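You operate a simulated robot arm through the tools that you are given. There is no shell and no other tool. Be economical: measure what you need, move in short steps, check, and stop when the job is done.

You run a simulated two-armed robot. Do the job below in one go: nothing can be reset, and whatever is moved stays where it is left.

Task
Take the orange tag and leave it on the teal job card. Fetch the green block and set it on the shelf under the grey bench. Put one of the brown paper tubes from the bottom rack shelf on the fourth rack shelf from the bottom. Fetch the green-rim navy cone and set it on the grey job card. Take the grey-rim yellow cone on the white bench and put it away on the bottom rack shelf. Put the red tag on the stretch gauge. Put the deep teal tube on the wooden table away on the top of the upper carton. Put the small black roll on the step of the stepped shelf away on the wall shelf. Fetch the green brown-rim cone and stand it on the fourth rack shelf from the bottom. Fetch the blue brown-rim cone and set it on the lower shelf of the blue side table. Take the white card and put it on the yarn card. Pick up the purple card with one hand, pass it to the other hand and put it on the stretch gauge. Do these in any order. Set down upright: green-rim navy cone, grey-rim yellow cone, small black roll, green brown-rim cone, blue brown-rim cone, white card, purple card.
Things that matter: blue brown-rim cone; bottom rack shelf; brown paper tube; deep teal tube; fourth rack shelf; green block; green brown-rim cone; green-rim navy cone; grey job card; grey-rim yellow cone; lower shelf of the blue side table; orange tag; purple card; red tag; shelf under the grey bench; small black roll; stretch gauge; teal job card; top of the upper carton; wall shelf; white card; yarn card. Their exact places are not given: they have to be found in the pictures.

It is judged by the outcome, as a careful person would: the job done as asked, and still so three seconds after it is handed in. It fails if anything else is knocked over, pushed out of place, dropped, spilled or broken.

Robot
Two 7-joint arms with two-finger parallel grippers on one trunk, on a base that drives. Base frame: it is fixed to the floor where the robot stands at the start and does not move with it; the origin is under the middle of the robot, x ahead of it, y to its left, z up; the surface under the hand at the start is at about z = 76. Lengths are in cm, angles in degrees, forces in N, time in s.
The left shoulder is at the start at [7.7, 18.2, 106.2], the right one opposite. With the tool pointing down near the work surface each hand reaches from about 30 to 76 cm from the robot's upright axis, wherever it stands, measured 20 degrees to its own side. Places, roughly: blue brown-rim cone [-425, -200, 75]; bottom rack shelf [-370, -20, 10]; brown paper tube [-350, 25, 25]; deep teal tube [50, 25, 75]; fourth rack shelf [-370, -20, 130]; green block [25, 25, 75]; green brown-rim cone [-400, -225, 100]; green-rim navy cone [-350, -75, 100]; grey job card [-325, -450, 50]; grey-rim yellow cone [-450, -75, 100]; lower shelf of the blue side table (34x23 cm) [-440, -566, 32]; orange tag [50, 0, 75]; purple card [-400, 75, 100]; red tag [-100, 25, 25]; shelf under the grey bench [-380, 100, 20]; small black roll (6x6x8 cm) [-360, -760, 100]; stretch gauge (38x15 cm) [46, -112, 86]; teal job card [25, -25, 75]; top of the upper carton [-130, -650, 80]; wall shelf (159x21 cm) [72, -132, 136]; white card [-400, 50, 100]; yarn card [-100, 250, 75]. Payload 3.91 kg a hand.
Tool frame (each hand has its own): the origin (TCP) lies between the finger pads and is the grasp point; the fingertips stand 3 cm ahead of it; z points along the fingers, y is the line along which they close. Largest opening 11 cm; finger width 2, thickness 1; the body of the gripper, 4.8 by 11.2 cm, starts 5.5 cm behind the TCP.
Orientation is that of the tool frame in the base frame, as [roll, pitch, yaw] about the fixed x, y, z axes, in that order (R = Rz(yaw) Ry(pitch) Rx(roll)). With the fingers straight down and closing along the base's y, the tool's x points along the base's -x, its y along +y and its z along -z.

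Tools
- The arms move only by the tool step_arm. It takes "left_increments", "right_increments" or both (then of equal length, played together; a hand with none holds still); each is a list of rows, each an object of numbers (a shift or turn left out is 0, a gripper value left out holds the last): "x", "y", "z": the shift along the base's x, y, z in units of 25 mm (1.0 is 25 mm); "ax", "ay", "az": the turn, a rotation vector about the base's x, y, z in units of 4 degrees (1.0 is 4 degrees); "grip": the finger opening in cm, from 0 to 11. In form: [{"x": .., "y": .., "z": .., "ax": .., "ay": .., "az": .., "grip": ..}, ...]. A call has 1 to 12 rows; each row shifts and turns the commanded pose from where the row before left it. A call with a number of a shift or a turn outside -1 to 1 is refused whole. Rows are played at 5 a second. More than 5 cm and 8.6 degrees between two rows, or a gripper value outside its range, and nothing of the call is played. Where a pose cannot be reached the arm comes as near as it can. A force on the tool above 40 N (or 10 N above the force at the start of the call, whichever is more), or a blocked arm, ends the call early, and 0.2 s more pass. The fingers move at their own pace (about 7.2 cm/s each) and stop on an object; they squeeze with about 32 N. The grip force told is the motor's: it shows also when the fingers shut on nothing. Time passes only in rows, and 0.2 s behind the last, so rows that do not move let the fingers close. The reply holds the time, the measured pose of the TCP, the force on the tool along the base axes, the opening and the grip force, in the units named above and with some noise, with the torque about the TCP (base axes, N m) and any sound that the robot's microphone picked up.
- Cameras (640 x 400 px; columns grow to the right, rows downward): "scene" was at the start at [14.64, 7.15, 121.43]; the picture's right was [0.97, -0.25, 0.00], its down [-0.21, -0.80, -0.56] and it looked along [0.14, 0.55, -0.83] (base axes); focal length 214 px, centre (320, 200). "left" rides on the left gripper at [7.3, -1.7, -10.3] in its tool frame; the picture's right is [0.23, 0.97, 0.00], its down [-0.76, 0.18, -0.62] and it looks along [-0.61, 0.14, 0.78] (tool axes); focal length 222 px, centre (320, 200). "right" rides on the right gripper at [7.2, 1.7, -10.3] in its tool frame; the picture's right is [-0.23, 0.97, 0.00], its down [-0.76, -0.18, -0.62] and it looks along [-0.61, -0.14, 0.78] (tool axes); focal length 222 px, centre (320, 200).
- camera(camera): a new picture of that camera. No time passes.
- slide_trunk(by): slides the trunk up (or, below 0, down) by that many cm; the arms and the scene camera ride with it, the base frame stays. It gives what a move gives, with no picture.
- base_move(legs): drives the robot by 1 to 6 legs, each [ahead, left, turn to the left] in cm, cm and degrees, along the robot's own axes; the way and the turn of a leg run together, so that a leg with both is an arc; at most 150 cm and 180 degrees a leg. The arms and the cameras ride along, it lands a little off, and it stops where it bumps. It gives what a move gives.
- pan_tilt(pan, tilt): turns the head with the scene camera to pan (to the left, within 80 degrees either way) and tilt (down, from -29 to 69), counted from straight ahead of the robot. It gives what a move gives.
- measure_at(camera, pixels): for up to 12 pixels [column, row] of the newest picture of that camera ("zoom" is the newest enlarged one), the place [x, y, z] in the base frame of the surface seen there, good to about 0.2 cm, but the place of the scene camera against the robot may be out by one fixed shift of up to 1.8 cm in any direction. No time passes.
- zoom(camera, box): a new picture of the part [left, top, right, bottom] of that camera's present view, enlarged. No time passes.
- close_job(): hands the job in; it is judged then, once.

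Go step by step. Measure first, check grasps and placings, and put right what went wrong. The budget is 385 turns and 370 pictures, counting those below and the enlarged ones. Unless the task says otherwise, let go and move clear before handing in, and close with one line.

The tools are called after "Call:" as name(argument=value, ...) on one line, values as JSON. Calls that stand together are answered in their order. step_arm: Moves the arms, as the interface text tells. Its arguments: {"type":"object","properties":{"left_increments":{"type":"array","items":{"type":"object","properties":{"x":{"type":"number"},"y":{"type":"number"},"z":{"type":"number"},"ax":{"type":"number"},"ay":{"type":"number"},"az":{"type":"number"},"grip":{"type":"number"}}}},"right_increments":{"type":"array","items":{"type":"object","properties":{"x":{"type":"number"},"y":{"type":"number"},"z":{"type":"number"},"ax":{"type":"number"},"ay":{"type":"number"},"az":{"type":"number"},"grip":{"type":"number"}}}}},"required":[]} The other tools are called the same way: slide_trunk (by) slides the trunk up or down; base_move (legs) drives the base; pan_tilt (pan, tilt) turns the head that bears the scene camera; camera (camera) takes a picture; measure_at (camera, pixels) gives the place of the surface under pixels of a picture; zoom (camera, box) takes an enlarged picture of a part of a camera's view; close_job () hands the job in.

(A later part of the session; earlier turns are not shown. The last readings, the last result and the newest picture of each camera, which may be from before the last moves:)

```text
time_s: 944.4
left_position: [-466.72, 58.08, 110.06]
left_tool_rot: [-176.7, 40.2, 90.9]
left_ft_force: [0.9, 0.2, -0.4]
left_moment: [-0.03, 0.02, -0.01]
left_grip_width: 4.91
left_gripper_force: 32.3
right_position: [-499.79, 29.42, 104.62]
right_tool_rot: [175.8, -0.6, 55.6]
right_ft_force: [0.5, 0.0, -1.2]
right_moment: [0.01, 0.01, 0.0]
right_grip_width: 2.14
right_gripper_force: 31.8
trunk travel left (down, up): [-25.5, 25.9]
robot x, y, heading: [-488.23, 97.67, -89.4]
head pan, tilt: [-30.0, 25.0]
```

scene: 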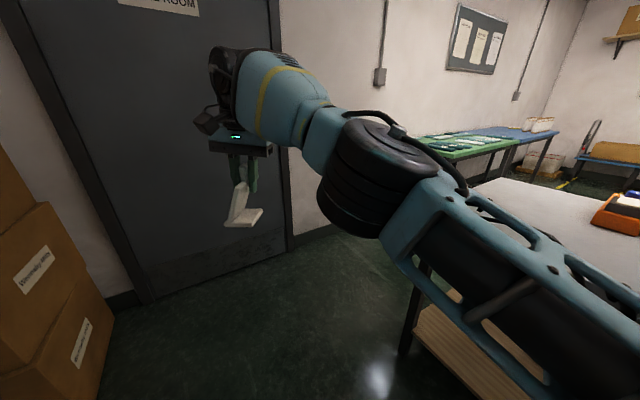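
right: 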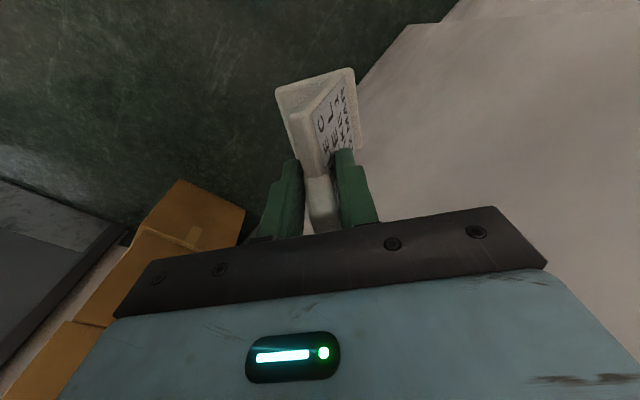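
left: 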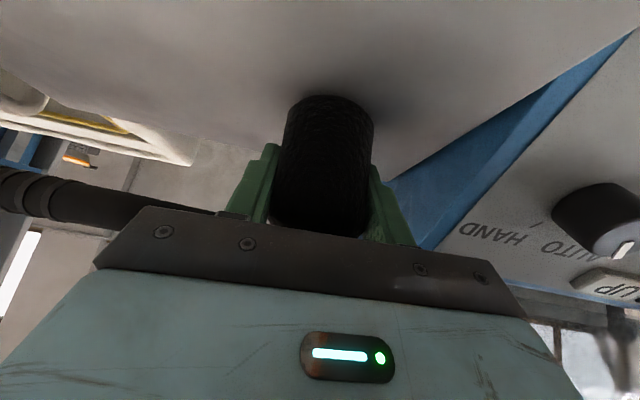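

Card fine. Shift west 24 and drive south to y≈−152, then east.

Call:
base_move(legs=[[0, -24, -0.6], [125, 0, 0], [124, 0, 0], [0, 0, 90]])

Call:
base_move(legs=[[0, -3, 0], [120, 0, 0], [120, 0, 0]])

```text
time_s: 962.6
left_position: [-472.58, -125.23, 109.99]
left_tool_rot: [-176.8, 40.1, -177.2]
left_ft_force: [0.2, -0.1, 0.2]
left_moment: [0.01, -0.02, -0.01]
left_grip_width: 4.91
left_gripper_force: 32.2
right_position: [-442.61, -157.61, 104.51]
right_tool_rot: [176.0, -0.7, 147.7]
right_ft_force: [0.1, -1.3, -1.7]
right_moment: [0.02, -0.02, 0.02]
right_grip_width: 2.1
right_gripper_force: 32.0
trunk travel left (down, up): [-25.5, 25.9]
robot x, y, heading: [-510.85, -148.39, 2.5]
head pan, tilt: [-30.0, 25.0]
```

```text
time_s: 974.8
left_position: [-237.09, -110.54, 110.0]
left_tool_rot: [-176.7, 40.2, -174.6]
left_ft_force: [-0.7, 0.0, 0.1]
left_moment: [0.02, -0.02, 0.0]
left_grip_width: 4.91
left_gripper_force: 32.2
right_position: [-205.84, -141.39, 104.62]
right_tool_rot: [176.0, -0.7, 150.3]
right_ft_force: [-0.1, 0.3, -0.2]
right_moment: [0.0, 0.01, 0.02]
right_grip_width: 2.1
right_gripper_force: 32.2
trunk travel left (down, up): [-25.5, 25.9]
robot x, y, heading: [-274.51, -135.66, 5.0]
head pan, tilt: [-30.0, 25.0]
```

Call:
base_move(legs=[[0, 0, 85], [130, 0, 0], [130, 0, 0]])

Call:
pan_tilt(pan=-45, tilt=25)

Call:
camera(camera="scene")

```text
time_s: 991.0
left_position: [-303.09, 163.42, 109.99]
left_tool_rot: [-176.9, 40.1, -89.0]
left_ft_force: [-0.5, -0.1, -1.1]
left_moment: [0.0, 0.02, -0.01]
left_grip_width: 4.95
left_gripper_force: 31.9
right_position: [-269.82, 192.27, 104.62]
right_tool_rot: [175.9, -0.7, -124.1]
right_ft_force: [-0.8, 0.6, -0.6]
right_moment: [0.03, -0.03, -0.02]
right_grip_width: 2.06
right_gripper_force: 31.4
trunk travel left (down, up): [-25.5, 25.9]
robot x, y, heading: [-281.46, 124.22, 90.7]
head pan, tilt: [-30.0, 25.0]
```

```text
time_s: 991.8
left_position: [-302.99, 163.3, 110.02]
left_tool_rot: [-176.8, 40.2, -89.1]
left_ft_force: [-0.7, -0.4, -0.7]
left_moment: [-0.01, -0.04, -0.01]
left_grip_width: 4.92
left_gripper_force: 31.7
right_position: [-269.66, 192.17, 104.49]
right_tool_rot: [176.0, -0.7, -124.2]
right_ft_force: [-0.1, 0.5, -0.1]
right_moment: [-0.02, -0.01, 0.0]
right_grip_width: 2.1
right_gripper_force: 32.0
trunk travel left (down, up): [-25.5, 25.9]
robot x, y, heading: [-281.33, 124.12, 90.7]
head pan, tilt: [-45.0, 25.0]
```

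```text
107 pictures are left
```

scene: 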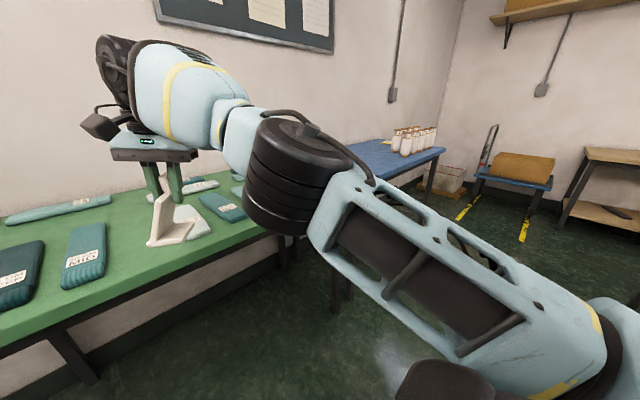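

The tables are just ahead. Strafe east along y≈124 toward the yarn card.

Call:
base_move(legs=[[-4, 0, -0.7], [0, -100, 0]])

Call:
pan_tilt(pan=-20, tilt=30)

Call:
camera(camera="scene")

```text
time_s: 1001.3
left_position: [-203.62, 160.27, 109.97]
left_tool_rot: [-176.8, 40.1, -89.2]
left_ft_force: [-0.2, 0.7, -0.6]
left_moment: [-0.03, -0.01, -0.03]
left_grip_width: 4.89
left_gripper_force: 32.4
right_position: [-170.24, 188.61, 104.55]
right_tool_rot: [175.8, -0.7, -124.3]
right_ft_force: [0.2, 0.6, -1.0]
right_moment: [-0.01, -0.01, 0.0]
right_grip_width: 2.08
right_gripper_force: 32.0
trunk travel left (down, up): [-25.5, 25.9]
robot x, y, heading: [-182.08, 120.56, 90.6]
head pan, tilt: [-45.0, 25.0]
```

```text
time_s: 1002.2
left_position: [-203.55, 160.06, 110.05]
left_tool_rot: [-176.9, 40.1, -89.3]
left_ft_force: [-0.5, -0.3, -0.8]
left_moment: [0.02, 0.02, -0.01]
left_grip_width: 4.92
left_gripper_force: 32.4
right_position: [-170.26, 188.81, 104.66]
right_tool_rot: [176.0, -0.8, -124.2]
right_ft_force: [-0.6, 1.4, -0.9]
right_moment: [0.02, -0.05, 0.05]
right_grip_width: 2.07
right_gripper_force: 31.8
trunk travel left (down, up): [-25.5, 25.9]
robot x, y, heading: [-182.17, 120.46, 90.7]
head pan, tilt: [-20.0, 30.0]
```

```text
106 pictures are left
```

scene: 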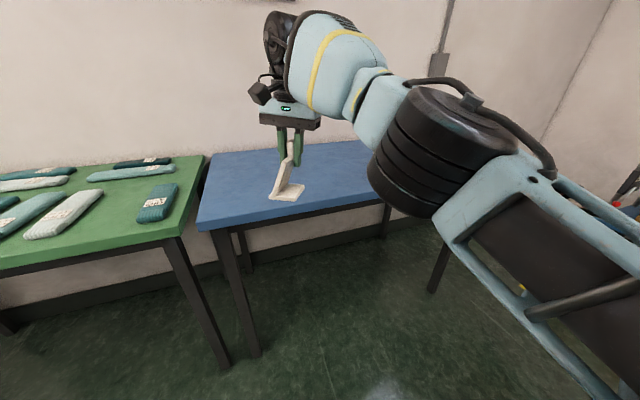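

Call:
base_move(legs=[[0, -60, -0.6]])

Call:
camera(camera="scene")

Call:
camera(camera="right")

```text
time_s: 1007.9
left_position: [-143.22, 160.52, 109.92]
left_tool_rot: [-176.7, 40.1, -90.1]
left_ft_force: [-0.4, 0.7, 0.7]
left_moment: [0.01, 0.01, 0.0]
left_grip_width: 4.93
left_gripper_force: 32.1
right_position: [-109.51, 188.71, 104.6]
right_tool_rot: [175.9, -0.7, -125.1]
right_ft_force: [-0.3, -0.3, -0.4]
right_moment: [-0.01, -0.01, -0.02]
right_grip_width: 2.05
right_gripper_force: 31.8
trunk travel left (down, up): [-25.5, 25.9]
robot x, y, heading: [-122.29, 120.98, 89.8]
head pan, tilt: [-20.0, 30.0]
```

```text
105 pictures are left
```

scene: 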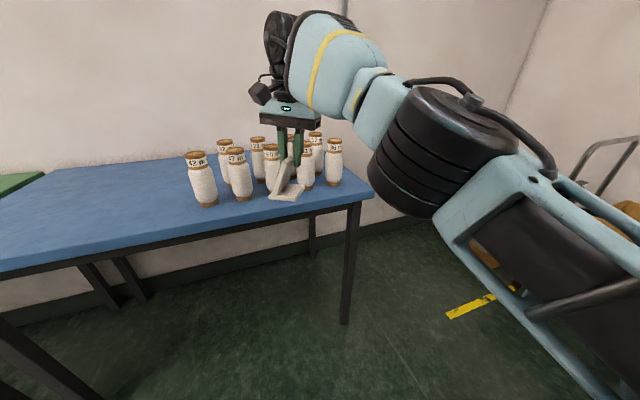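

```text
104 pictures are left
```

right: 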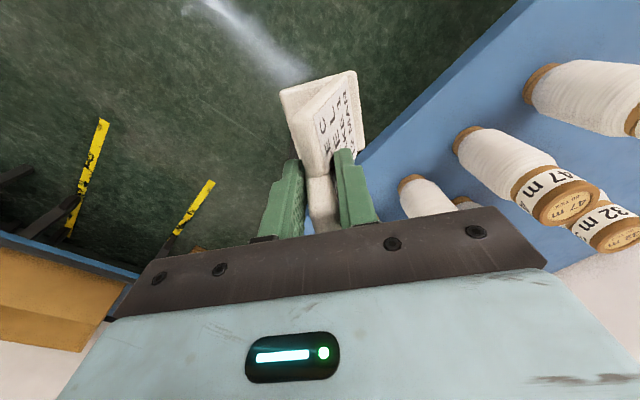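

Several small cones stand near the table's end. Zoom to find the yarn card.

Call:
zoom(camera="scene", box=[150, 100, 390, 250])

Call:
measure_at(camera="zoom", pixels=[[120, 145], [230, 140], [320, 130], [495, 120], [440, 105], [130, 290], [60, 250], [550, 270], [150, 200], [200, 110]])

```text
2.67 times, centred on (270, 175) of scene
```

zoom: 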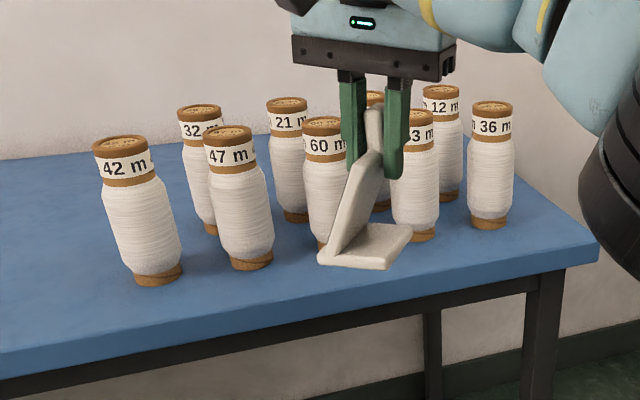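

```text
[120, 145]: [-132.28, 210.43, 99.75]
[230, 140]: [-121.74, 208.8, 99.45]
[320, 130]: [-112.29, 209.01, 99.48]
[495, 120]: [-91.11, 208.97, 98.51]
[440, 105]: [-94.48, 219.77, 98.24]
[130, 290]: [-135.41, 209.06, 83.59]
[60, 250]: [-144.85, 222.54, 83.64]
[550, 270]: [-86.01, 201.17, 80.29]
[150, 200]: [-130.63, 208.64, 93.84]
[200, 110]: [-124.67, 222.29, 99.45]
```

No card visible; it may lie flat behind the cones. Raise the trunk to look over them.

Call:
slide_trunk(by=25)

Call:
pan_tilt(pan=0, tilt=40)

Call:
camera(camera="scene")

```text
time_s: 1010.5
left_position: [-143.34, 160.65, 134.72]
left_tool_rot: [-176.7, 40.0, -90.0]
left_ft_force: [0.6, -0.1, 0.0]
left_moment: [0.0, 0.01, 0.01]
left_grip_width: 4.91
left_gripper_force: 31.7
right_position: [-109.63, 172.78, 155.51]
right_tool_rot: [160.2, 20.5, -128.1]
right_ft_force: [0.3, -0.4, -1.4]
right_moment: [-0.02, -0.01, 0.01]
right_grip_width: 2.06
right_gripper_force: 31.9
trunk travel left (down, up): [-50.5, 0.9]
robot x, y, heading: [-122.28, 120.87, 89.7]
head pan, tilt: [-20.0, 30.0]
```

```text
time_s: 1011.3
left_position: [-143.17, 160.57, 135.06]
left_tool_rot: [-176.8, 40.1, -90.1]
left_ft_force: [-0.4, 0.2, -0.5]
left_moment: [-0.02, -0.02, 0.01]
left_grip_width: 4.9
left_gripper_force: 32.2
right_position: [-109.6, 172.69, 155.77]
right_tool_rot: [160.2, 20.6, -128.1]
right_ft_force: [0.0, -0.3, -1.3]
right_moment: [-0.03, 0.04, 0.0]
right_grip_width: 2.05
right_gripper_force: 32.2
trunk travel left (down, up): [-50.5, 0.9]
robot x, y, heading: [-122.43, 120.85, 89.8]
head pan, tilt: [0.0, 40.0]
```

```text
102 pictures are left
```

scene: 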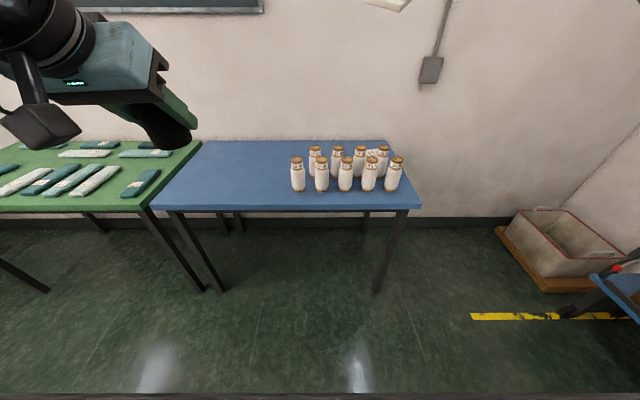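

Call:
zoom(camera="scene", box=[260, 120, 430, 220])

Call:
measure_at(camera="zoom", pixels=[[440, 110], [460, 120], [420, 120], [470, 105], [480, 95], [410, 105], [500, 130], [150, 90], [310, 80], [550, 110]])

```text
3.76 times, centred on (345, 170) of scene
```

zoom: 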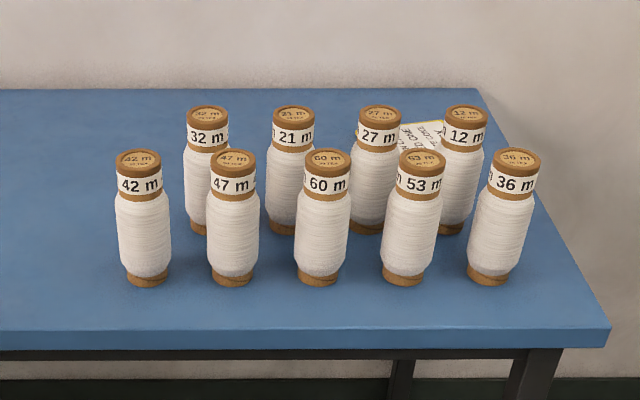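

```text
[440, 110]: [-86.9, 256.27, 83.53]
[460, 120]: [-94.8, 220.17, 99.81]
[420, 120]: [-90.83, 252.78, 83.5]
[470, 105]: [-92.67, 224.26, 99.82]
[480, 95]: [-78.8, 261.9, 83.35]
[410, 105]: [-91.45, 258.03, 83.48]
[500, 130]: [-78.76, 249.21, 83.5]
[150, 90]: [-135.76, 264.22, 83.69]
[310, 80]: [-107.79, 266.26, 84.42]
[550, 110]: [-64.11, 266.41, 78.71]
```

The yarn card lies flat behind the cones near (−92…−100, 245). Level the right hand again and lower it somewhat, then take a look from the hand camera.

Call:
step_arm(right_increments=[{"z": -1, "ax": -0.7, "ay": -0.1}, {"z": -1, "ax": -0.7, "ay": -0.1}, {"z": -1, "ax": -0.7, "ay": -0.1}, {"z": -1, "ax": -0.7, "ay": -0.1}, {"z": -1, "ax": -0.7, "ay": -0.1}, {"z": -1, "ax": -0.7, "ay": -0.1}, {"z": -1, "ax": -0.7, "ay": -0.1}, {"z": -1, "ax": -0.7, "ay": -0.1}, {"z": -1, "ax": -0.7, "ay": -0.1}, {"z": -1, "ax": -0.7, "ay": -0.05}])

Call:
base_move(legs=[[44, -10, 0]])

Call:
camera(camera="right")

Call:
camera(camera="scene")

```text
time_s: 1013.5
left_position: [-143.18, 160.6, 134.98]
left_tool_rot: [-176.8, 40.1, -90.1]
left_ft_force: [-0.1, -1.0, -0.3]
left_moment: [-0.01, 0.01, 0.01]
left_grip_width: 4.92
left_gripper_force: 32.0
right_position: [-110.71, 177.74, 135.24]
right_tool_rot: [179.8, -0.1, -124.4]
right_ft_force: [0.4, 0.3, -1.9]
right_moment: [0.01, -0.01, 0.0]
right_grip_width: 2.06
right_gripper_force: 32.1
right hand out of reach, approached as far as the arm can: row 1, 2, 3, 4, 5, 6, 7, 8, 9, 10
trunk travel left (down, up): [-50.5, 0.9]
robot x, y, heading: [-122.4, 120.7, 89.8]
head pan, tilt: [0.0, 40.0]
```

```text
time_s: 1016.3
left_position: [-132.75, 205.52, 135.08]
left_tool_rot: [-176.7, 40.2, -90.3]
left_ft_force: [-0.2, -0.1, -0.3]
left_moment: [-0.01, 0.01, -0.02]
left_grip_width: 4.9
left_gripper_force: 31.9
right_position: [-100.28, 222.43, 135.43]
right_tool_rot: [179.9, 0.1, -124.5]
right_ft_force: [-0.5, -1.5, -1.0]
right_moment: [0.0, 0.01, -0.02]
right_grip_width: 2.06
right_gripper_force: 31.7
trunk travel left (down, up): [-50.5, 0.9]
robot x, y, heading: [-112.0, 165.91, 89.5]
head pan, tilt: [0.0, 40.0]
```

```text
100 pictures are left
```

right: 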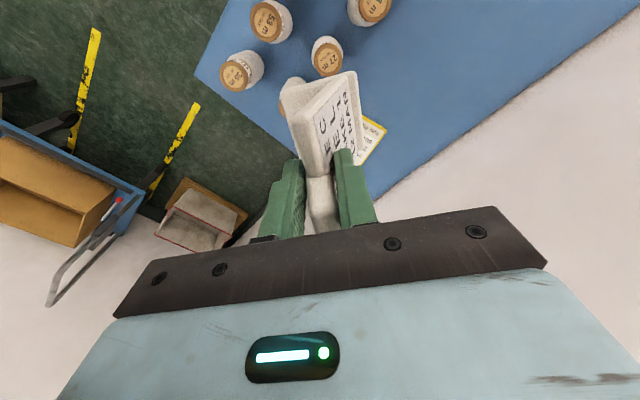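

```text
99 pictures are left
```

scene: 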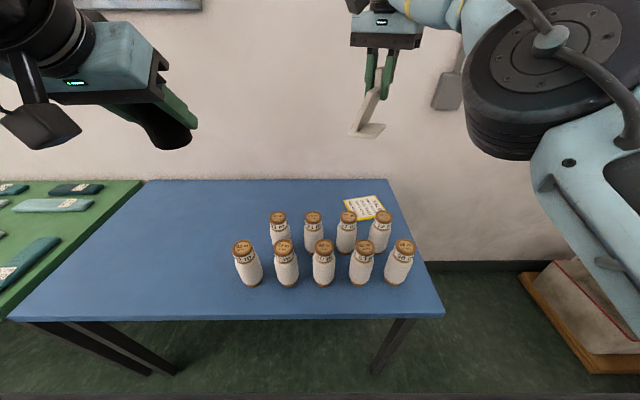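

The yarn card (yellow edge) is at (365,207). Measure its corners.

Call:
zoom(camera="scene", box=[320, 180, 420, 260])

Call:
measure_at(camera="scene", pixels=[[345, 200], [378, 196], [386, 210], [352, 219], [365, 207], [347, 215], [381, 215], [404, 243], [390, 182]])

```text
5.00 times, centred on (370, 220) of scene
```

zoom: 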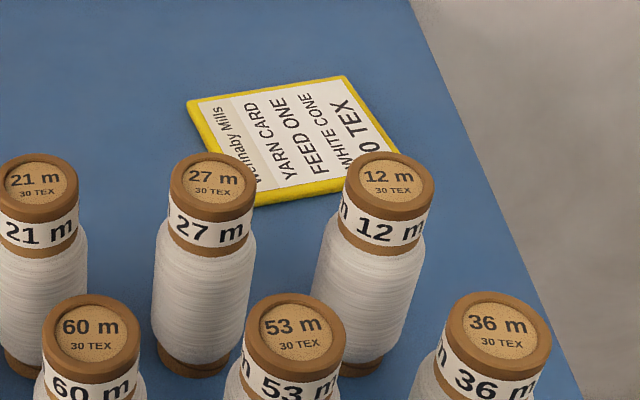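

```text
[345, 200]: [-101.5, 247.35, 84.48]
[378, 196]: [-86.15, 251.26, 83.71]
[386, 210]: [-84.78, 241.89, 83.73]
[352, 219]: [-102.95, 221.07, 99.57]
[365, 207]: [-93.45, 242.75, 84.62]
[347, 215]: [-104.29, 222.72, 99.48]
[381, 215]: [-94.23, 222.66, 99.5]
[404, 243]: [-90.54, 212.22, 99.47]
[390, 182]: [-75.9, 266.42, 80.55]
```

Card centre ≈(−94,244), z≈85. Retract/raise the left hand, move ahead to y≈178 and bring the right hand over the card.

Call:
step_arm(left_increments=[{"y": -1, "x": -0.5}, {"y": -1, "x": -0.5}, {"y": -1, "x": -0.5}, {"y": -0.5, "x": -0.5, "z": 0.5}])

Call:
base_move(legs=[[11, -3, 0.5]])

Call:
slide_trunk(by=-18)

Call:
camera(camera="right")

```text
time_s: 1017.3
left_position: [-137.83, 196.78, 136.45]
left_tool_rot: [-176.8, 40.2, -90.4]
left_ft_force: [0.4, 0.4, -0.5]
left_moment: [0.02, -0.02, -0.01]
left_grip_width: 4.91
left_gripper_force: 32.0
right_position: [-100.28, 222.4, 135.37]
right_tool_rot: [179.9, 0.1, -124.5]
right_ft_force: [-0.8, -0.3, -0.2]
right_moment: [-0.01, 0.0, -0.02]
right_grip_width: 2.02
right_gripper_force: 32.1
trunk travel left (down, up): [-50.5, 0.9]
robot x, y, heading: [-111.58, 165.99, 89.6]
head pan, tilt: [0.0, 40.0]
```

```text
time_s: 1018.5
left_position: [-134.97, 207.5, 136.47]
left_tool_rot: [-176.7, 40.3, -89.9]
left_ft_force: [0.4, -0.4, -0.4]
left_moment: [0.01, -0.01, -0.04]
left_grip_width: 4.9
left_gripper_force: 32.3
right_position: [-97.75, 233.27, 135.45]
right_tool_rot: [-180.0, 0.1, -124.0]
right_ft_force: [0.4, -0.1, -0.3]
right_moment: [-0.02, -0.03, 0.03]
right_grip_width: 2.04
right_gripper_force: 32.1
trunk travel left (down, up): [-50.5, 0.9]
robot x, y, heading: [-109.06, 177.18, 90.0]
head pan, tilt: [0.0, 40.0]
```

```text
time_s: 1020.3
left_position: [-135.04, 207.69, 118.9]
left_tool_rot: [-176.7, 40.0, -89.8]
left_ft_force: [-0.5, 0.6, -0.3]
left_moment: [0.0, 0.0, 0.03]
left_grip_width: 4.93
left_gripper_force: 31.8
right_position: [-97.59, 239.57, 96.1]
right_tool_rot: [-167.5, -18.0, -126.2]
right_ft_force: [-0.5, -4.8, 16.2]
right_moment: [-0.56, 0.39, 0.09]
right_grip_width: 2.06
right_gripper_force: 32.4
trunk travel left (down, up): [-33.0, 18.4]
robot x, y, heading: [-108.89, 176.66, 89.7]
head pan, tilt: [0.0, 40.0]
stopped: the force on the tool passed its limit at 42 N (the readings are from after the stop); the commanded pose is now the measured one
```

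```text
97 pictures are left
```

right: 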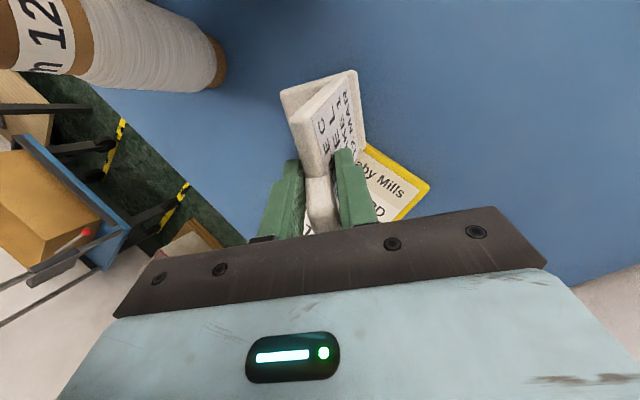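

The trunk slide pulled the hand down and tilted; it touched lightly. Raise it, re-level, and look.

Call:
step_arm(right_increments=[{"z": 0.8}, {"z": 0.8}, {"z": 0.5, "ax": 0.9}, {"z": 0.3, "ax": 0.9}, {"ax": 0.9}, {"ax": 0.9}, {"ax": 0.9}, {"ax": 0.9}, {}])

Call:
camera(camera="right")

Call:
camera(camera="scene")

```text
time_s: 1022.3
left_position: [-135.03, 207.76, 118.89]
left_tool_rot: [-176.7, 39.9, -89.8]
left_ft_force: [0.6, 0.4, -0.2]
left_moment: [-0.02, 0.01, 0.01]
left_grip_width: 4.93
left_gripper_force: 32.0
right_position: [-97.59, 239.12, 101.94]
right_tool_rot: [179.9, -0.2, -124.3]
right_ft_force: [-0.2, -0.9, -1.0]
right_moment: [0.03, -0.03, -0.02]
right_grip_width: 2.03
right_gripper_force: 32.0
right hand out of reach, approached as far as the arm can: row 2
trunk travel left (down, up): [-33.0, 18.4]
robot x, y, heading: [-108.87, 177.04, 89.9]
head pan, tilt: [0.0, 40.0]
```

```text
96 pictures are left
```

right: 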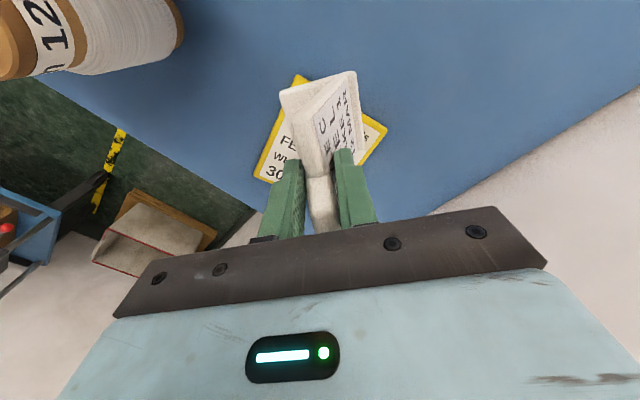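

```text
95 pictures are left
```

scene: 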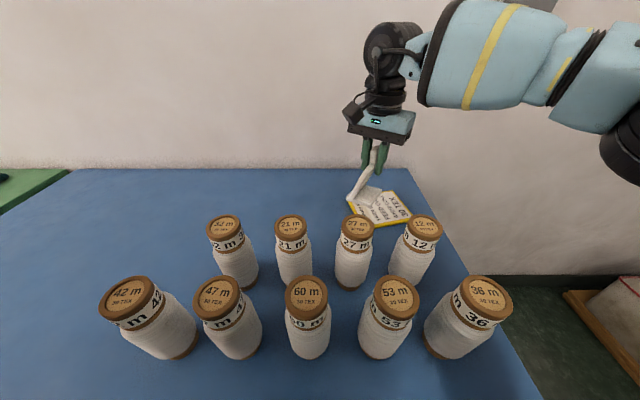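

Call:
measure_at(camera="scene", pixels=[[350, 211], [396, 193], [411, 214], [375, 226], [385, 208], [365, 215]])

Call:
measure_at(camera="right", pixels=[[257, 178], [300, 76], [385, 130], [365, 155], [283, 95], [355, 75], [293, 105], [350, 140]])

```text
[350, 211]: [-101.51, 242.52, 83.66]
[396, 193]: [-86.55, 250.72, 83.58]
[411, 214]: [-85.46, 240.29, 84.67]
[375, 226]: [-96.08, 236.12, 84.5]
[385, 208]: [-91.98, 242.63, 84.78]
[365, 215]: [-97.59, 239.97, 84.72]
```

```text
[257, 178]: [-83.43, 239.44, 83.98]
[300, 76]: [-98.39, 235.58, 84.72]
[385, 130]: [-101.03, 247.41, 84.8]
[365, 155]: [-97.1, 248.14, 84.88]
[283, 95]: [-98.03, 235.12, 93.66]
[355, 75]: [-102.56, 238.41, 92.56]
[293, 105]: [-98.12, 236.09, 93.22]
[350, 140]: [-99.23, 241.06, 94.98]
```

Foot centre must move about (+5.7,+5.2). Do that, then lower.

Call:
step_arm(right_increments=[{"x": 0.8, "y": 0.5}, {"x": 0.8, "y": 0.5}, {"x": 0.7, "y": 0.5}, {"y": 0.5}, {"z": -0.5}])

Call:
camera(camera="right")

Call:
zoom(camera="scene", box=[320, 130, 450, 250])

```text
time_s: 1023.5
left_position: [-134.93, 207.63, 118.8]
left_tool_rot: [-176.7, 39.9, -89.8]
left_ft_force: [0.6, -0.3, -0.5]
left_moment: [0.04, -0.01, -0.02]
left_grip_width: 4.91
left_gripper_force: 32.1
right_position: [-91.92, 244.18, 100.81]
right_tool_rot: [-180.0, -0.1, -124.1]
right_ft_force: [0.8, 0.8, -0.7]
right_moment: [-0.01, 0.0, -0.06]
right_grip_width: 2.05
right_gripper_force: 31.5
trunk travel left (down, up): [-33.0, 18.4]
robot x, y, heading: [-109.12, 176.57, 89.9]
head pan, tilt: [0.0, 40.0]
```

```text
94 pictures are left
```

right: 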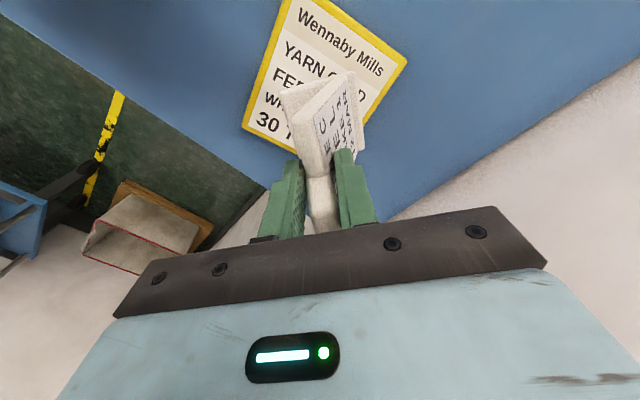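

```text
3.33 times, centred on (385, 190) of scene
```

zoom: 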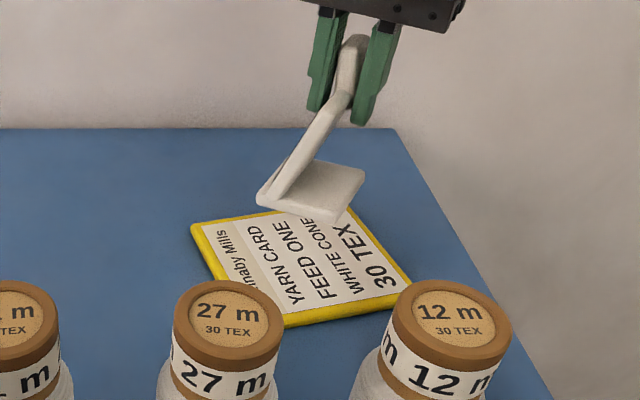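

Call:
measure_at(camera="right", pixels=[[246, 126], [403, 62], [288, 3], [362, 148], [283, 95], [352, 76], [290, 110], [357, 125]])

```text
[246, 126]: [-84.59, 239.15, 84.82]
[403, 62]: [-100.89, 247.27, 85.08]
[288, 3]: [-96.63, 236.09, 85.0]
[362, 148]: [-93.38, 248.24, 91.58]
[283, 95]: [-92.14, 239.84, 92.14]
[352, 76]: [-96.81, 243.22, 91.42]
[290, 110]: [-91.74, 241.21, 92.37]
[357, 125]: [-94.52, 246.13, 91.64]
```

Foot centre ≈(−92.8,243.9) over the card centre (−92.7,243.2). Lower gently.

Call:
step_arm(right_increments=[{"z": -0.8}, {"z": -0.7}, {"z": -0.4}, {"z": -0.2}, {"z": -0.12}, {"z": -0.12}, {"z": -0.12}, {}])

Call:
camera(camera="right")

```text
time_s: 1025.3
left_position: [-135.0, 207.51, 119.07]
left_tool_rot: [-176.7, 40.1, -89.9]
left_ft_force: [0.2, -0.5, -0.2]
left_moment: [0.02, -0.03, -0.03]
left_grip_width: 4.9
left_gripper_force: 32.1
right_position: [-91.65, 243.92, 94.88]
right_tool_rot: [179.8, 0.0, -124.3]
right_ft_force: [7.3, -2.0, 25.2]
right_moment: [0.01, 0.47, -0.01]
right_grip_width: 2.17
right_gripper_force: 31.7
trunk travel left (down, up): [-33.0, 18.4]
robot x, y, heading: [-108.99, 176.87, 89.8]
head pan, tilt: [0.0, 40.0]
```

```text
92 pictures are left
```

right: 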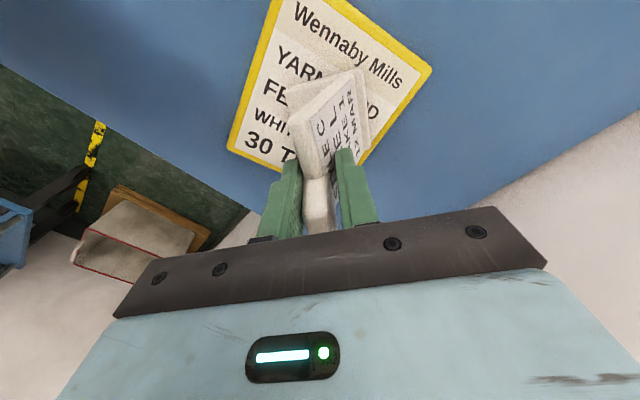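

Contact, centred on the card. Release and rise straight up.

Call:
step_arm(right_increments=[{"z": 0.12}, {"grip": 4.5}, {"grip": 4.5}, {}, {"z": 0.6}, {"z": 1}, {"z": 1}, {"z": 1}, {"z": 1}, {"z": 1, "y": -0.5}, {"z": 1, "y": -1}, {"y": -1}])

Call:
camera(camera="right")

Call:
zoom(camera="scene", box=[320, 130, 450, 250])

```text
time_s: 1027.9
left_position: [-134.8, 207.63, 118.85]
left_tool_rot: [-176.7, 40.1, -89.8]
left_ft_force: [0.0, 0.0, 0.1]
left_moment: [0.01, 0.01, -0.01]
left_grip_width: 4.92
left_gripper_force: 32.3
right_position: [-91.73, 237.78, 111.35]
right_tool_rot: [180.0, -0.3, -124.4]
right_ft_force: [-0.2, 0.3, 0.2]
right_moment: [-0.03, 0.0, 0.0]
right_grip_width: 4.47
right_gripper_force: 0.0
trunk travel left (down, up): [-33.0, 18.4]
robot x, y, heading: [-109.27, 176.77, 90.1]
head pan, tilt: [0.0, 40.0]
```

```text
91 pictures are left
```

right: 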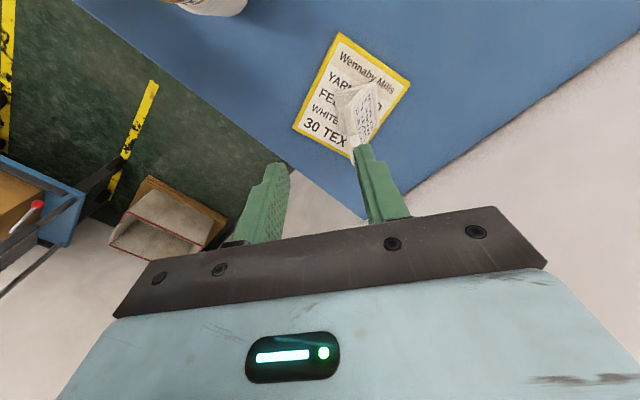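

```text
3.33 times, centred on (385, 190) of scene
```

zoom: 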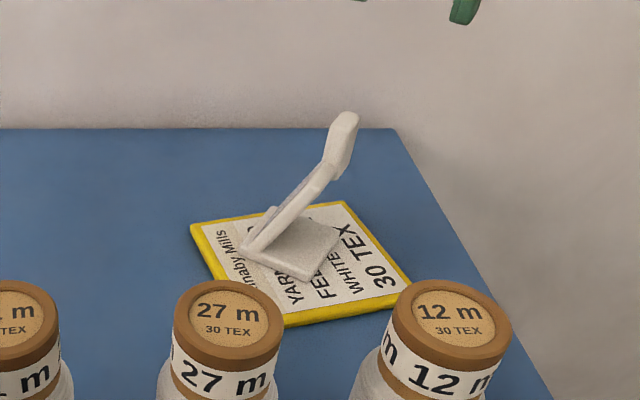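

White card is upright on the yarn card. Back away and look east for the way to the wall shelf.

Call:
base_move(legs=[[-42, 0, 0], [0, 0, -90]])

Call:
pan_tilt(pan=-25, tilt=25)

Call:
camera(camera="scene")

```text
time_s: 1034.3
left_position: [-77.45, 160.22, 118.98]
left_tool_rot: [-176.7, 40.1, 179.2]
left_ft_force: [0.0, 0.6, -0.1]
left_moment: [-0.02, 0.01, 0.0]
left_grip_width: 4.92
left_gripper_force: 31.6
right_position: [-48.13, 116.5, 111.3]
right_tool_rot: [180.0, -0.2, 144.7]
right_ft_force: [0.1, 0.6, 0.1]
right_moment: [0.01, -0.03, 0.0]
right_grip_width: 4.48
right_gripper_force: 0.0
trunk travel left (down, up): [-33.0, 18.4]
robot x, y, heading: [-109.03, 134.59, -1.3]
head pan, tilt: [0.0, 40.0]
```

```text
time_s: 1035.2
left_position: [-77.55, 160.14, 118.83]
left_tool_rot: [-176.7, 40.0, 179.2]
left_ft_force: [-0.6, 0.9, -0.3]
left_moment: [0.0, -0.01, -0.01]
left_grip_width: 4.89
left_gripper_force: 31.7
right_position: [-48.09, 116.52, 111.31]
right_tool_rot: [179.9, -0.3, 144.8]
right_ft_force: [0.5, 0.7, 0.9]
right_moment: [-0.01, 0.04, -0.01]
right_grip_width: 4.5
right_gripper_force: 0.1
trunk travel left (down, up): [-33.0, 18.4]
robot x, y, heading: [-109.18, 134.24, -1.1]
head pan, tilt: [-25.0, 25.0]
```

```text
89 pictures are left
```

scene: 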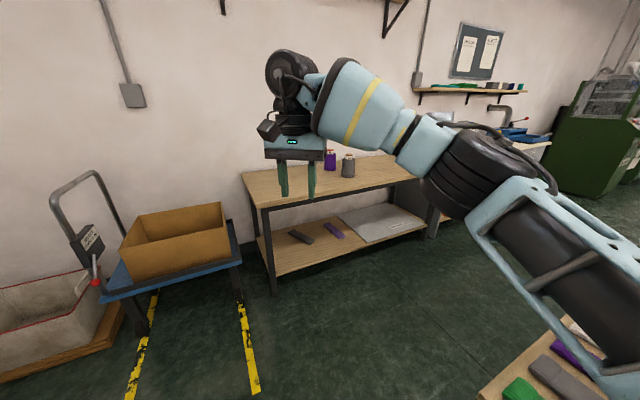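

Path is clear. Drive east to x≈−40, then strafe south to y≈−100.

Call:
base_move(legs=[[68, 0, 1.1], [0, -120, 0], [0, -112, 0]])

Call:
pan_tilt(pan=-15, tilt=10)

Call:
camera(camera="scene")

```text
time_s: 1059.2
left_position: [-9.49, -73.05, 118.98]
left_tool_rot: [-176.8, 40.1, -180.0]
left_ft_force: [1.4, -0.5, -0.1]
left_moment: [0.01, 0.01, 0.0]
left_grip_width: 4.89
left_gripper_force: 31.8
right_position: [20.39, -116.33, 111.27]
right_tool_rot: [-180.0, -0.3, 145.6]
right_ft_force: [-0.1, -0.8, 0.9]
right_moment: [-0.03, 0.01, 0.04]
right_grip_width: 4.48
right_gripper_force: 0.0
trunk travel left (down, up): [-33.0, 18.4]
robot x, y, heading: [-40.45, -99.15, -0.1]
head pan, tilt: [-25.0, 25.0]
```

```text
time_s: 1059.9
left_position: [-9.66, -72.98, 119.02]
left_tool_rot: [-176.6, 40.0, 180.0]
left_ft_force: [0.1, -0.3, -0.6]
left_moment: [0.0, -0.01, -0.02]
left_grip_width: 4.94
left_gripper_force: 32.1
right_position: [20.34, -116.35, 111.31]
right_tool_rot: [180.0, -0.2, 145.5]
right_ft_force: [0.7, -0.1, 0.3]
right_moment: [0.02, 0.05, 0.01]
right_grip_width: 4.49
right_gripper_force: 0.0
trunk travel left (down, up): [-33.0, 18.4]
robot x, y, heading: [-40.41, -99.07, -0.4]
head pan, tilt: [-15.0, 10.0]
```

```text
88 pictures are left
```

scene: 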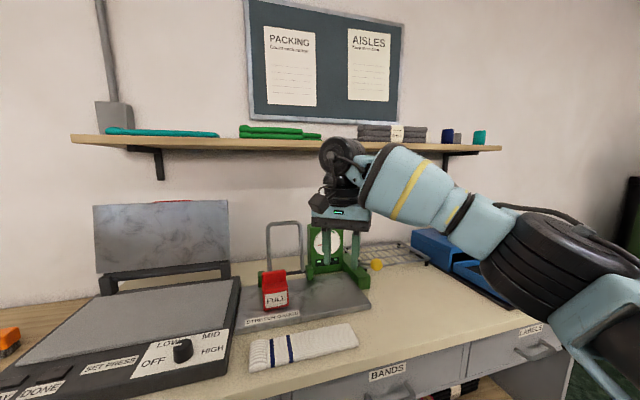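

Shelf seen. Measure edge and gaps: between teal and green, and between green and grey.

Call:
measure_at(camera="scene", pixels=[[228, 143], [340, 147], [90, 140], [228, 137], [335, 139], [218, 136], [240, 136], [321, 138], [358, 138], [445, 140], [75, 136]])

Call:
zoom(camera="scene", box=[60, 90, 520, 200])

```text
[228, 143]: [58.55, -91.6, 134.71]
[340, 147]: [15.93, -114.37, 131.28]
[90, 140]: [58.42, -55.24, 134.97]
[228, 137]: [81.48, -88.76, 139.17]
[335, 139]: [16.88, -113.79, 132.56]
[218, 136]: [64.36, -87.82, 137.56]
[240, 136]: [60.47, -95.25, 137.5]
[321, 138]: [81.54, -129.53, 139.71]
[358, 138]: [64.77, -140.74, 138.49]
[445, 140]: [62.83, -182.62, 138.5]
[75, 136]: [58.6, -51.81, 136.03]
```

```text
1.39 times, centred on (290, 145) of scene
```

zoom: 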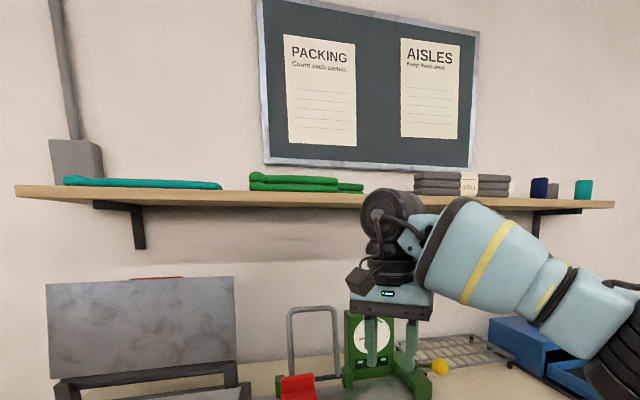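

Gap between green and grey folds ≈ y −126…−140. Retract the right hand, raise the trunk, and position the left hand in front of the shelf at y≈−133.

Call:
step_arm(right_increments=[{"x": -1}, {"x": -1}, {"x": -1}, {"x": -1}, {"x": -1}, {"x": -1}, {"x": -1}, {"x": -1}])

Call:
slide_trunk(by=18)

Call:
base_move(legs=[[0, -47, 0.4], [24, 0, 0]])

Call:
step_arm(left_increments=[{"z": 1}, {"z": 1}, {"z": 1}, {"z": 1}, {"z": 0.6, "y": -0.5}, {"y": -0.5}])

Call:
camera(camera="left")

Call:
camera(camera="scene")

```text
time_s: 1061.7
left_position: [-9.67, -73.08, 118.88]
left_tool_rot: [-176.7, 40.0, 179.8]
left_ft_force: [0.1, 0.4, -0.5]
left_moment: [0.02, -0.04, 0.03]
left_grip_width: 4.91
left_gripper_force: 32.4
right_position: [0.31, -116.41, 111.27]
right_tool_rot: [180.0, -0.2, 145.7]
right_ft_force: [0.0, 0.6, -0.1]
right_moment: [-0.03, 0.02, 0.0]
right_grip_width: 4.51
right_gripper_force: 0.0
trunk travel left (down, up): [-33.0, 18.4]
robot x, y, heading: [-40.91, -99.08, -0.2]
head pan, tilt: [-15.0, 10.0]
```

```text
time_s: 1063.7
left_position: [-9.48, -73.0, 136.83]
left_tool_rot: [-176.7, 39.7, 179.8]
left_ft_force: [0.5, -0.3, 0.3]
left_moment: [0.02, 0.0, 0.03]
left_grip_width: 4.92
left_gripper_force: 32.2
right_position: [0.42, -116.31, 129.04]
right_tool_rot: [-180.0, -0.3, 145.5]
right_ft_force: [-0.3, -0.3, -0.2]
right_moment: [-0.03, 0.04, 0.03]
right_grip_width: 4.52
right_gripper_force: 0.1
trunk travel left (down, up): [-51.0, 0.4]
robot x, y, heading: [-40.67, -98.95, -0.3]
head pan, tilt: [-15.0, 10.0]
```

```text
time_s: 1069.7
left_position: [14.05, -120.22, 136.98]
left_tool_rot: [-176.7, 40.0, -180.0]
left_ft_force: [-0.3, -0.3, -0.1]
left_moment: [0.01, 0.02, 0.0]
left_grip_width: 4.92
left_gripper_force: 32.5
right_position: [23.96, -163.5, 129.35]
right_tool_rot: [179.8, 0.0, 145.6]
right_ft_force: [0.1, -0.3, 0.2]
right_moment: [-0.04, -0.01, 0.02]
right_grip_width: 4.52
right_gripper_force: 0.1
trunk travel left (down, up): [-51.0, 0.4]
robot x, y, heading: [-16.97, -145.95, -0.3]
head pan, tilt: [-15.0, 10.0]
```

```text
time_s: 1071.1
left_position: [14.06, -122.7, 148.32]
left_tool_rot: [-176.8, 40.0, -180.0]
left_ft_force: [-0.2, -0.1, 0.1]
left_moment: [0.03, 0.01, -0.01]
left_grip_width: 4.92
left_gripper_force: 32.3
right_position: [23.97, -163.55, 129.37]
right_tool_rot: [180.0, -0.2, 145.6]
right_ft_force: [0.2, -0.1, 0.2]
right_moment: [-0.01, 0.04, 0.03]
right_grip_width: 4.48
right_gripper_force: 0.2
trunk travel left (down, up): [-51.0, 0.4]
robot x, y, heading: [-16.96, -146.32, -0.4]
head pan, tilt: [-15.0, 10.0]
```

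```text
86 pictures are left
```

left: 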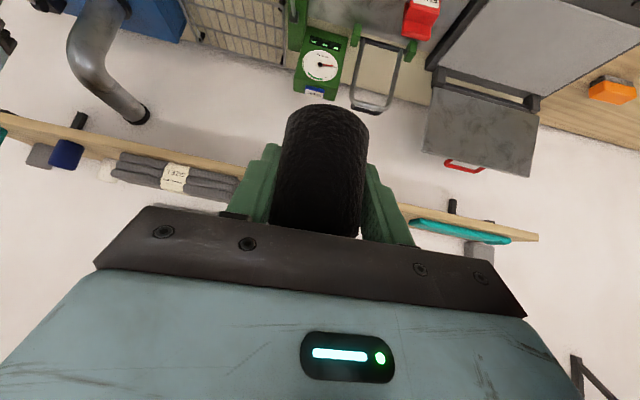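

```text
85 pictures are left
```

scene: 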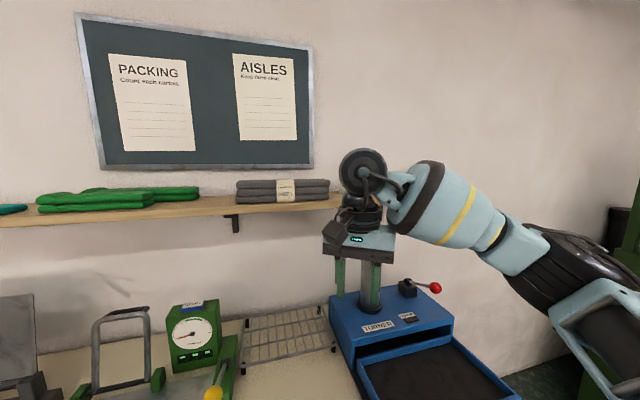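

Call:
measure_at(camera="scene", pixels=[[198, 196], [236, 197], [217, 203], [217, 213], [217, 198], [170, 200], [240, 190], [150, 205], [330, 200]])

Call:
measure_at(camera="left", pixels=[[236, 185], [238, 195], [240, 170], [405, 207], [250, 165]])

```text
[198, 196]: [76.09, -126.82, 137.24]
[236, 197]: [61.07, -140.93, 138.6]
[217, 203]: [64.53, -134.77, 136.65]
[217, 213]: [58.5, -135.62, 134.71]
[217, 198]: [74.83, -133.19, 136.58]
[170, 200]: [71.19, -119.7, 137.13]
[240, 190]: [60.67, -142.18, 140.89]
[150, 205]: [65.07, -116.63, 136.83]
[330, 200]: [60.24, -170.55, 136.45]
```

```text
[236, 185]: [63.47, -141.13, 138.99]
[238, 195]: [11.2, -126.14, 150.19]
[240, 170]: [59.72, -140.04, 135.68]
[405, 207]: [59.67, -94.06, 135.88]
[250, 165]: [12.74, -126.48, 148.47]
```

Target (65,−132.5). Move base 8 cm closer and extend the arm over the shelf.

Call:
base_move(legs=[[8, 0, 0.4]])

Call:
step_arm(left_increments=[{"x": 1, "y": -0.4}, {"x": 1, "y": -0.4}, {"x": 1, "y": -0.4}, {"x": 1, "y": -0.4}, {"x": 1, "y": -0.4}, {"x": 1, "y": -0.4}, {"x": 1, "y": -0.4}, {"x": 1, "y": -0.4}, {"x": 1, "y": -0.4}, {"x": 1, "y": -0.3}, {"x": 1}, {"x": 1}])

Call:
camera(camera="left")

Call:
camera(camera="scene")

```text
time_s: 1072.2
left_position: [21.33, -122.35, 148.38]
left_tool_rot: [-176.6, 40.1, -179.6]
left_ft_force: [0.1, 0.3, -0.3]
left_moment: [0.0, 0.02, -0.03]
left_grip_width: 4.93
left_gripper_force: 32.3
right_position: [31.67, -163.27, 129.47]
right_tool_rot: [180.0, -0.1, 146.0]
right_ft_force: [-0.8, -0.1, 0.3]
right_moment: [0.01, 0.0, -0.04]
right_grip_width: 4.49
right_gripper_force: 0.2
trunk travel left (down, up): [-51.0, 0.4]
robot x, y, heading: [-8.91, -145.78, 0.2]
head pan, tilt: [-15.0, 10.0]
```

```text
time_s: 1074.8
left_position: [51.78, -132.31, 148.19]
left_tool_rot: [-176.7, 40.0, -179.7]
left_ft_force: [0.8, -0.7, 0.0]
left_moment: [-0.01, 0.03, -0.03]
left_grip_width: 4.91
left_gripper_force: 32.0
right_position: [31.96, -163.21, 129.37]
right_tool_rot: [179.9, -0.2, 146.0]
right_ft_force: [-0.4, 0.2, 0.4]
right_moment: [0.02, 0.02, -0.02]
right_grip_width: 4.5
right_gripper_force: 0.0
trunk travel left (down, up): [-51.0, 0.4]
robot x, y, heading: [-9.72, -146.14, 0.3]
head pan, tilt: [-15.0, 10.0]
```

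```text
84 pictures are left
```

left: 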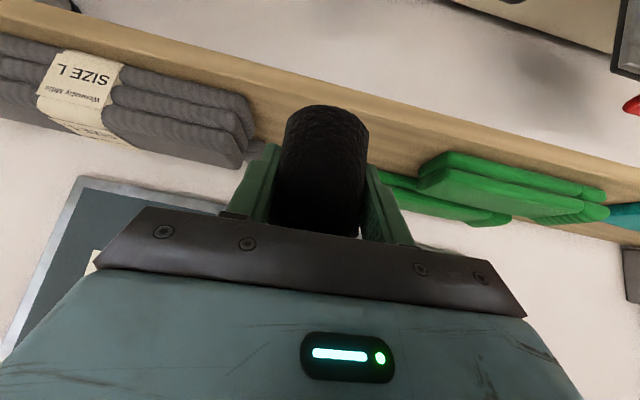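

```text
83 pictures are left
```

scene: 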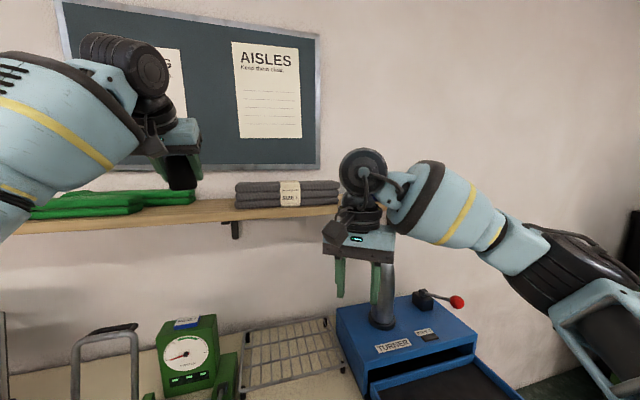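

Call:
measure_at(camera="left", pixels=[[252, 130], [240, 160], [385, 180], [420, 170], [380, 130], [300, 95], [250, 100], [385, 200]])

```text
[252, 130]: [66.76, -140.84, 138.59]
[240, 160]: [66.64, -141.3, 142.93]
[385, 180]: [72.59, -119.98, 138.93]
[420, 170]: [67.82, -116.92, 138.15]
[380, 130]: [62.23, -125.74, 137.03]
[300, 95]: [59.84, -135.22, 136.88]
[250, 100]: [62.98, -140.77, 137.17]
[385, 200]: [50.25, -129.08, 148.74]
```

Call:
step_arm(left_increments=[{"x": 1}, {"x": 1}, {"x": 1}, {"x": 1}, {"x": 1}, {"x": 0.3, "z": -0.8}, {"z": -0.8}, {"z": -0.5}, {"z": -0.2}])

Call:
camera(camera="left")

```text
time_s: 1076.8
left_position: [58.73, -131.87, 142.07]
left_tool_rot: [-176.8, 40.0, -179.5]
left_ft_force: [-0.5, -1.1, 0.3]
left_moment: [-0.01, 0.0, 0.02]
left_grip_width: 4.93
left_gripper_force: 32.3
left hand out of reach, approached as far as the arm can: row 2, 3, 4, 5, 7, 8
right_position: [31.8, -163.25, 129.43]
right_tool_rot: [180.0, -0.2, 146.0]
right_ft_force: [-0.4, 1.0, 0.5]
right_moment: [0.0, 0.01, 0.0]
right_grip_width: 4.51
right_gripper_force: 0.0
trunk travel left (down, up): [-51.0, 0.4]
robot x, y, heading: [-9.62, -146.03, -0.0]
head pan, tilt: [-15.0, 10.0]
```

```text
82 pictures are left
```

left: 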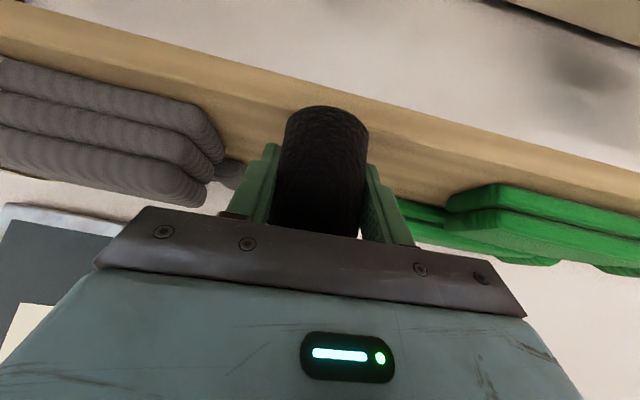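

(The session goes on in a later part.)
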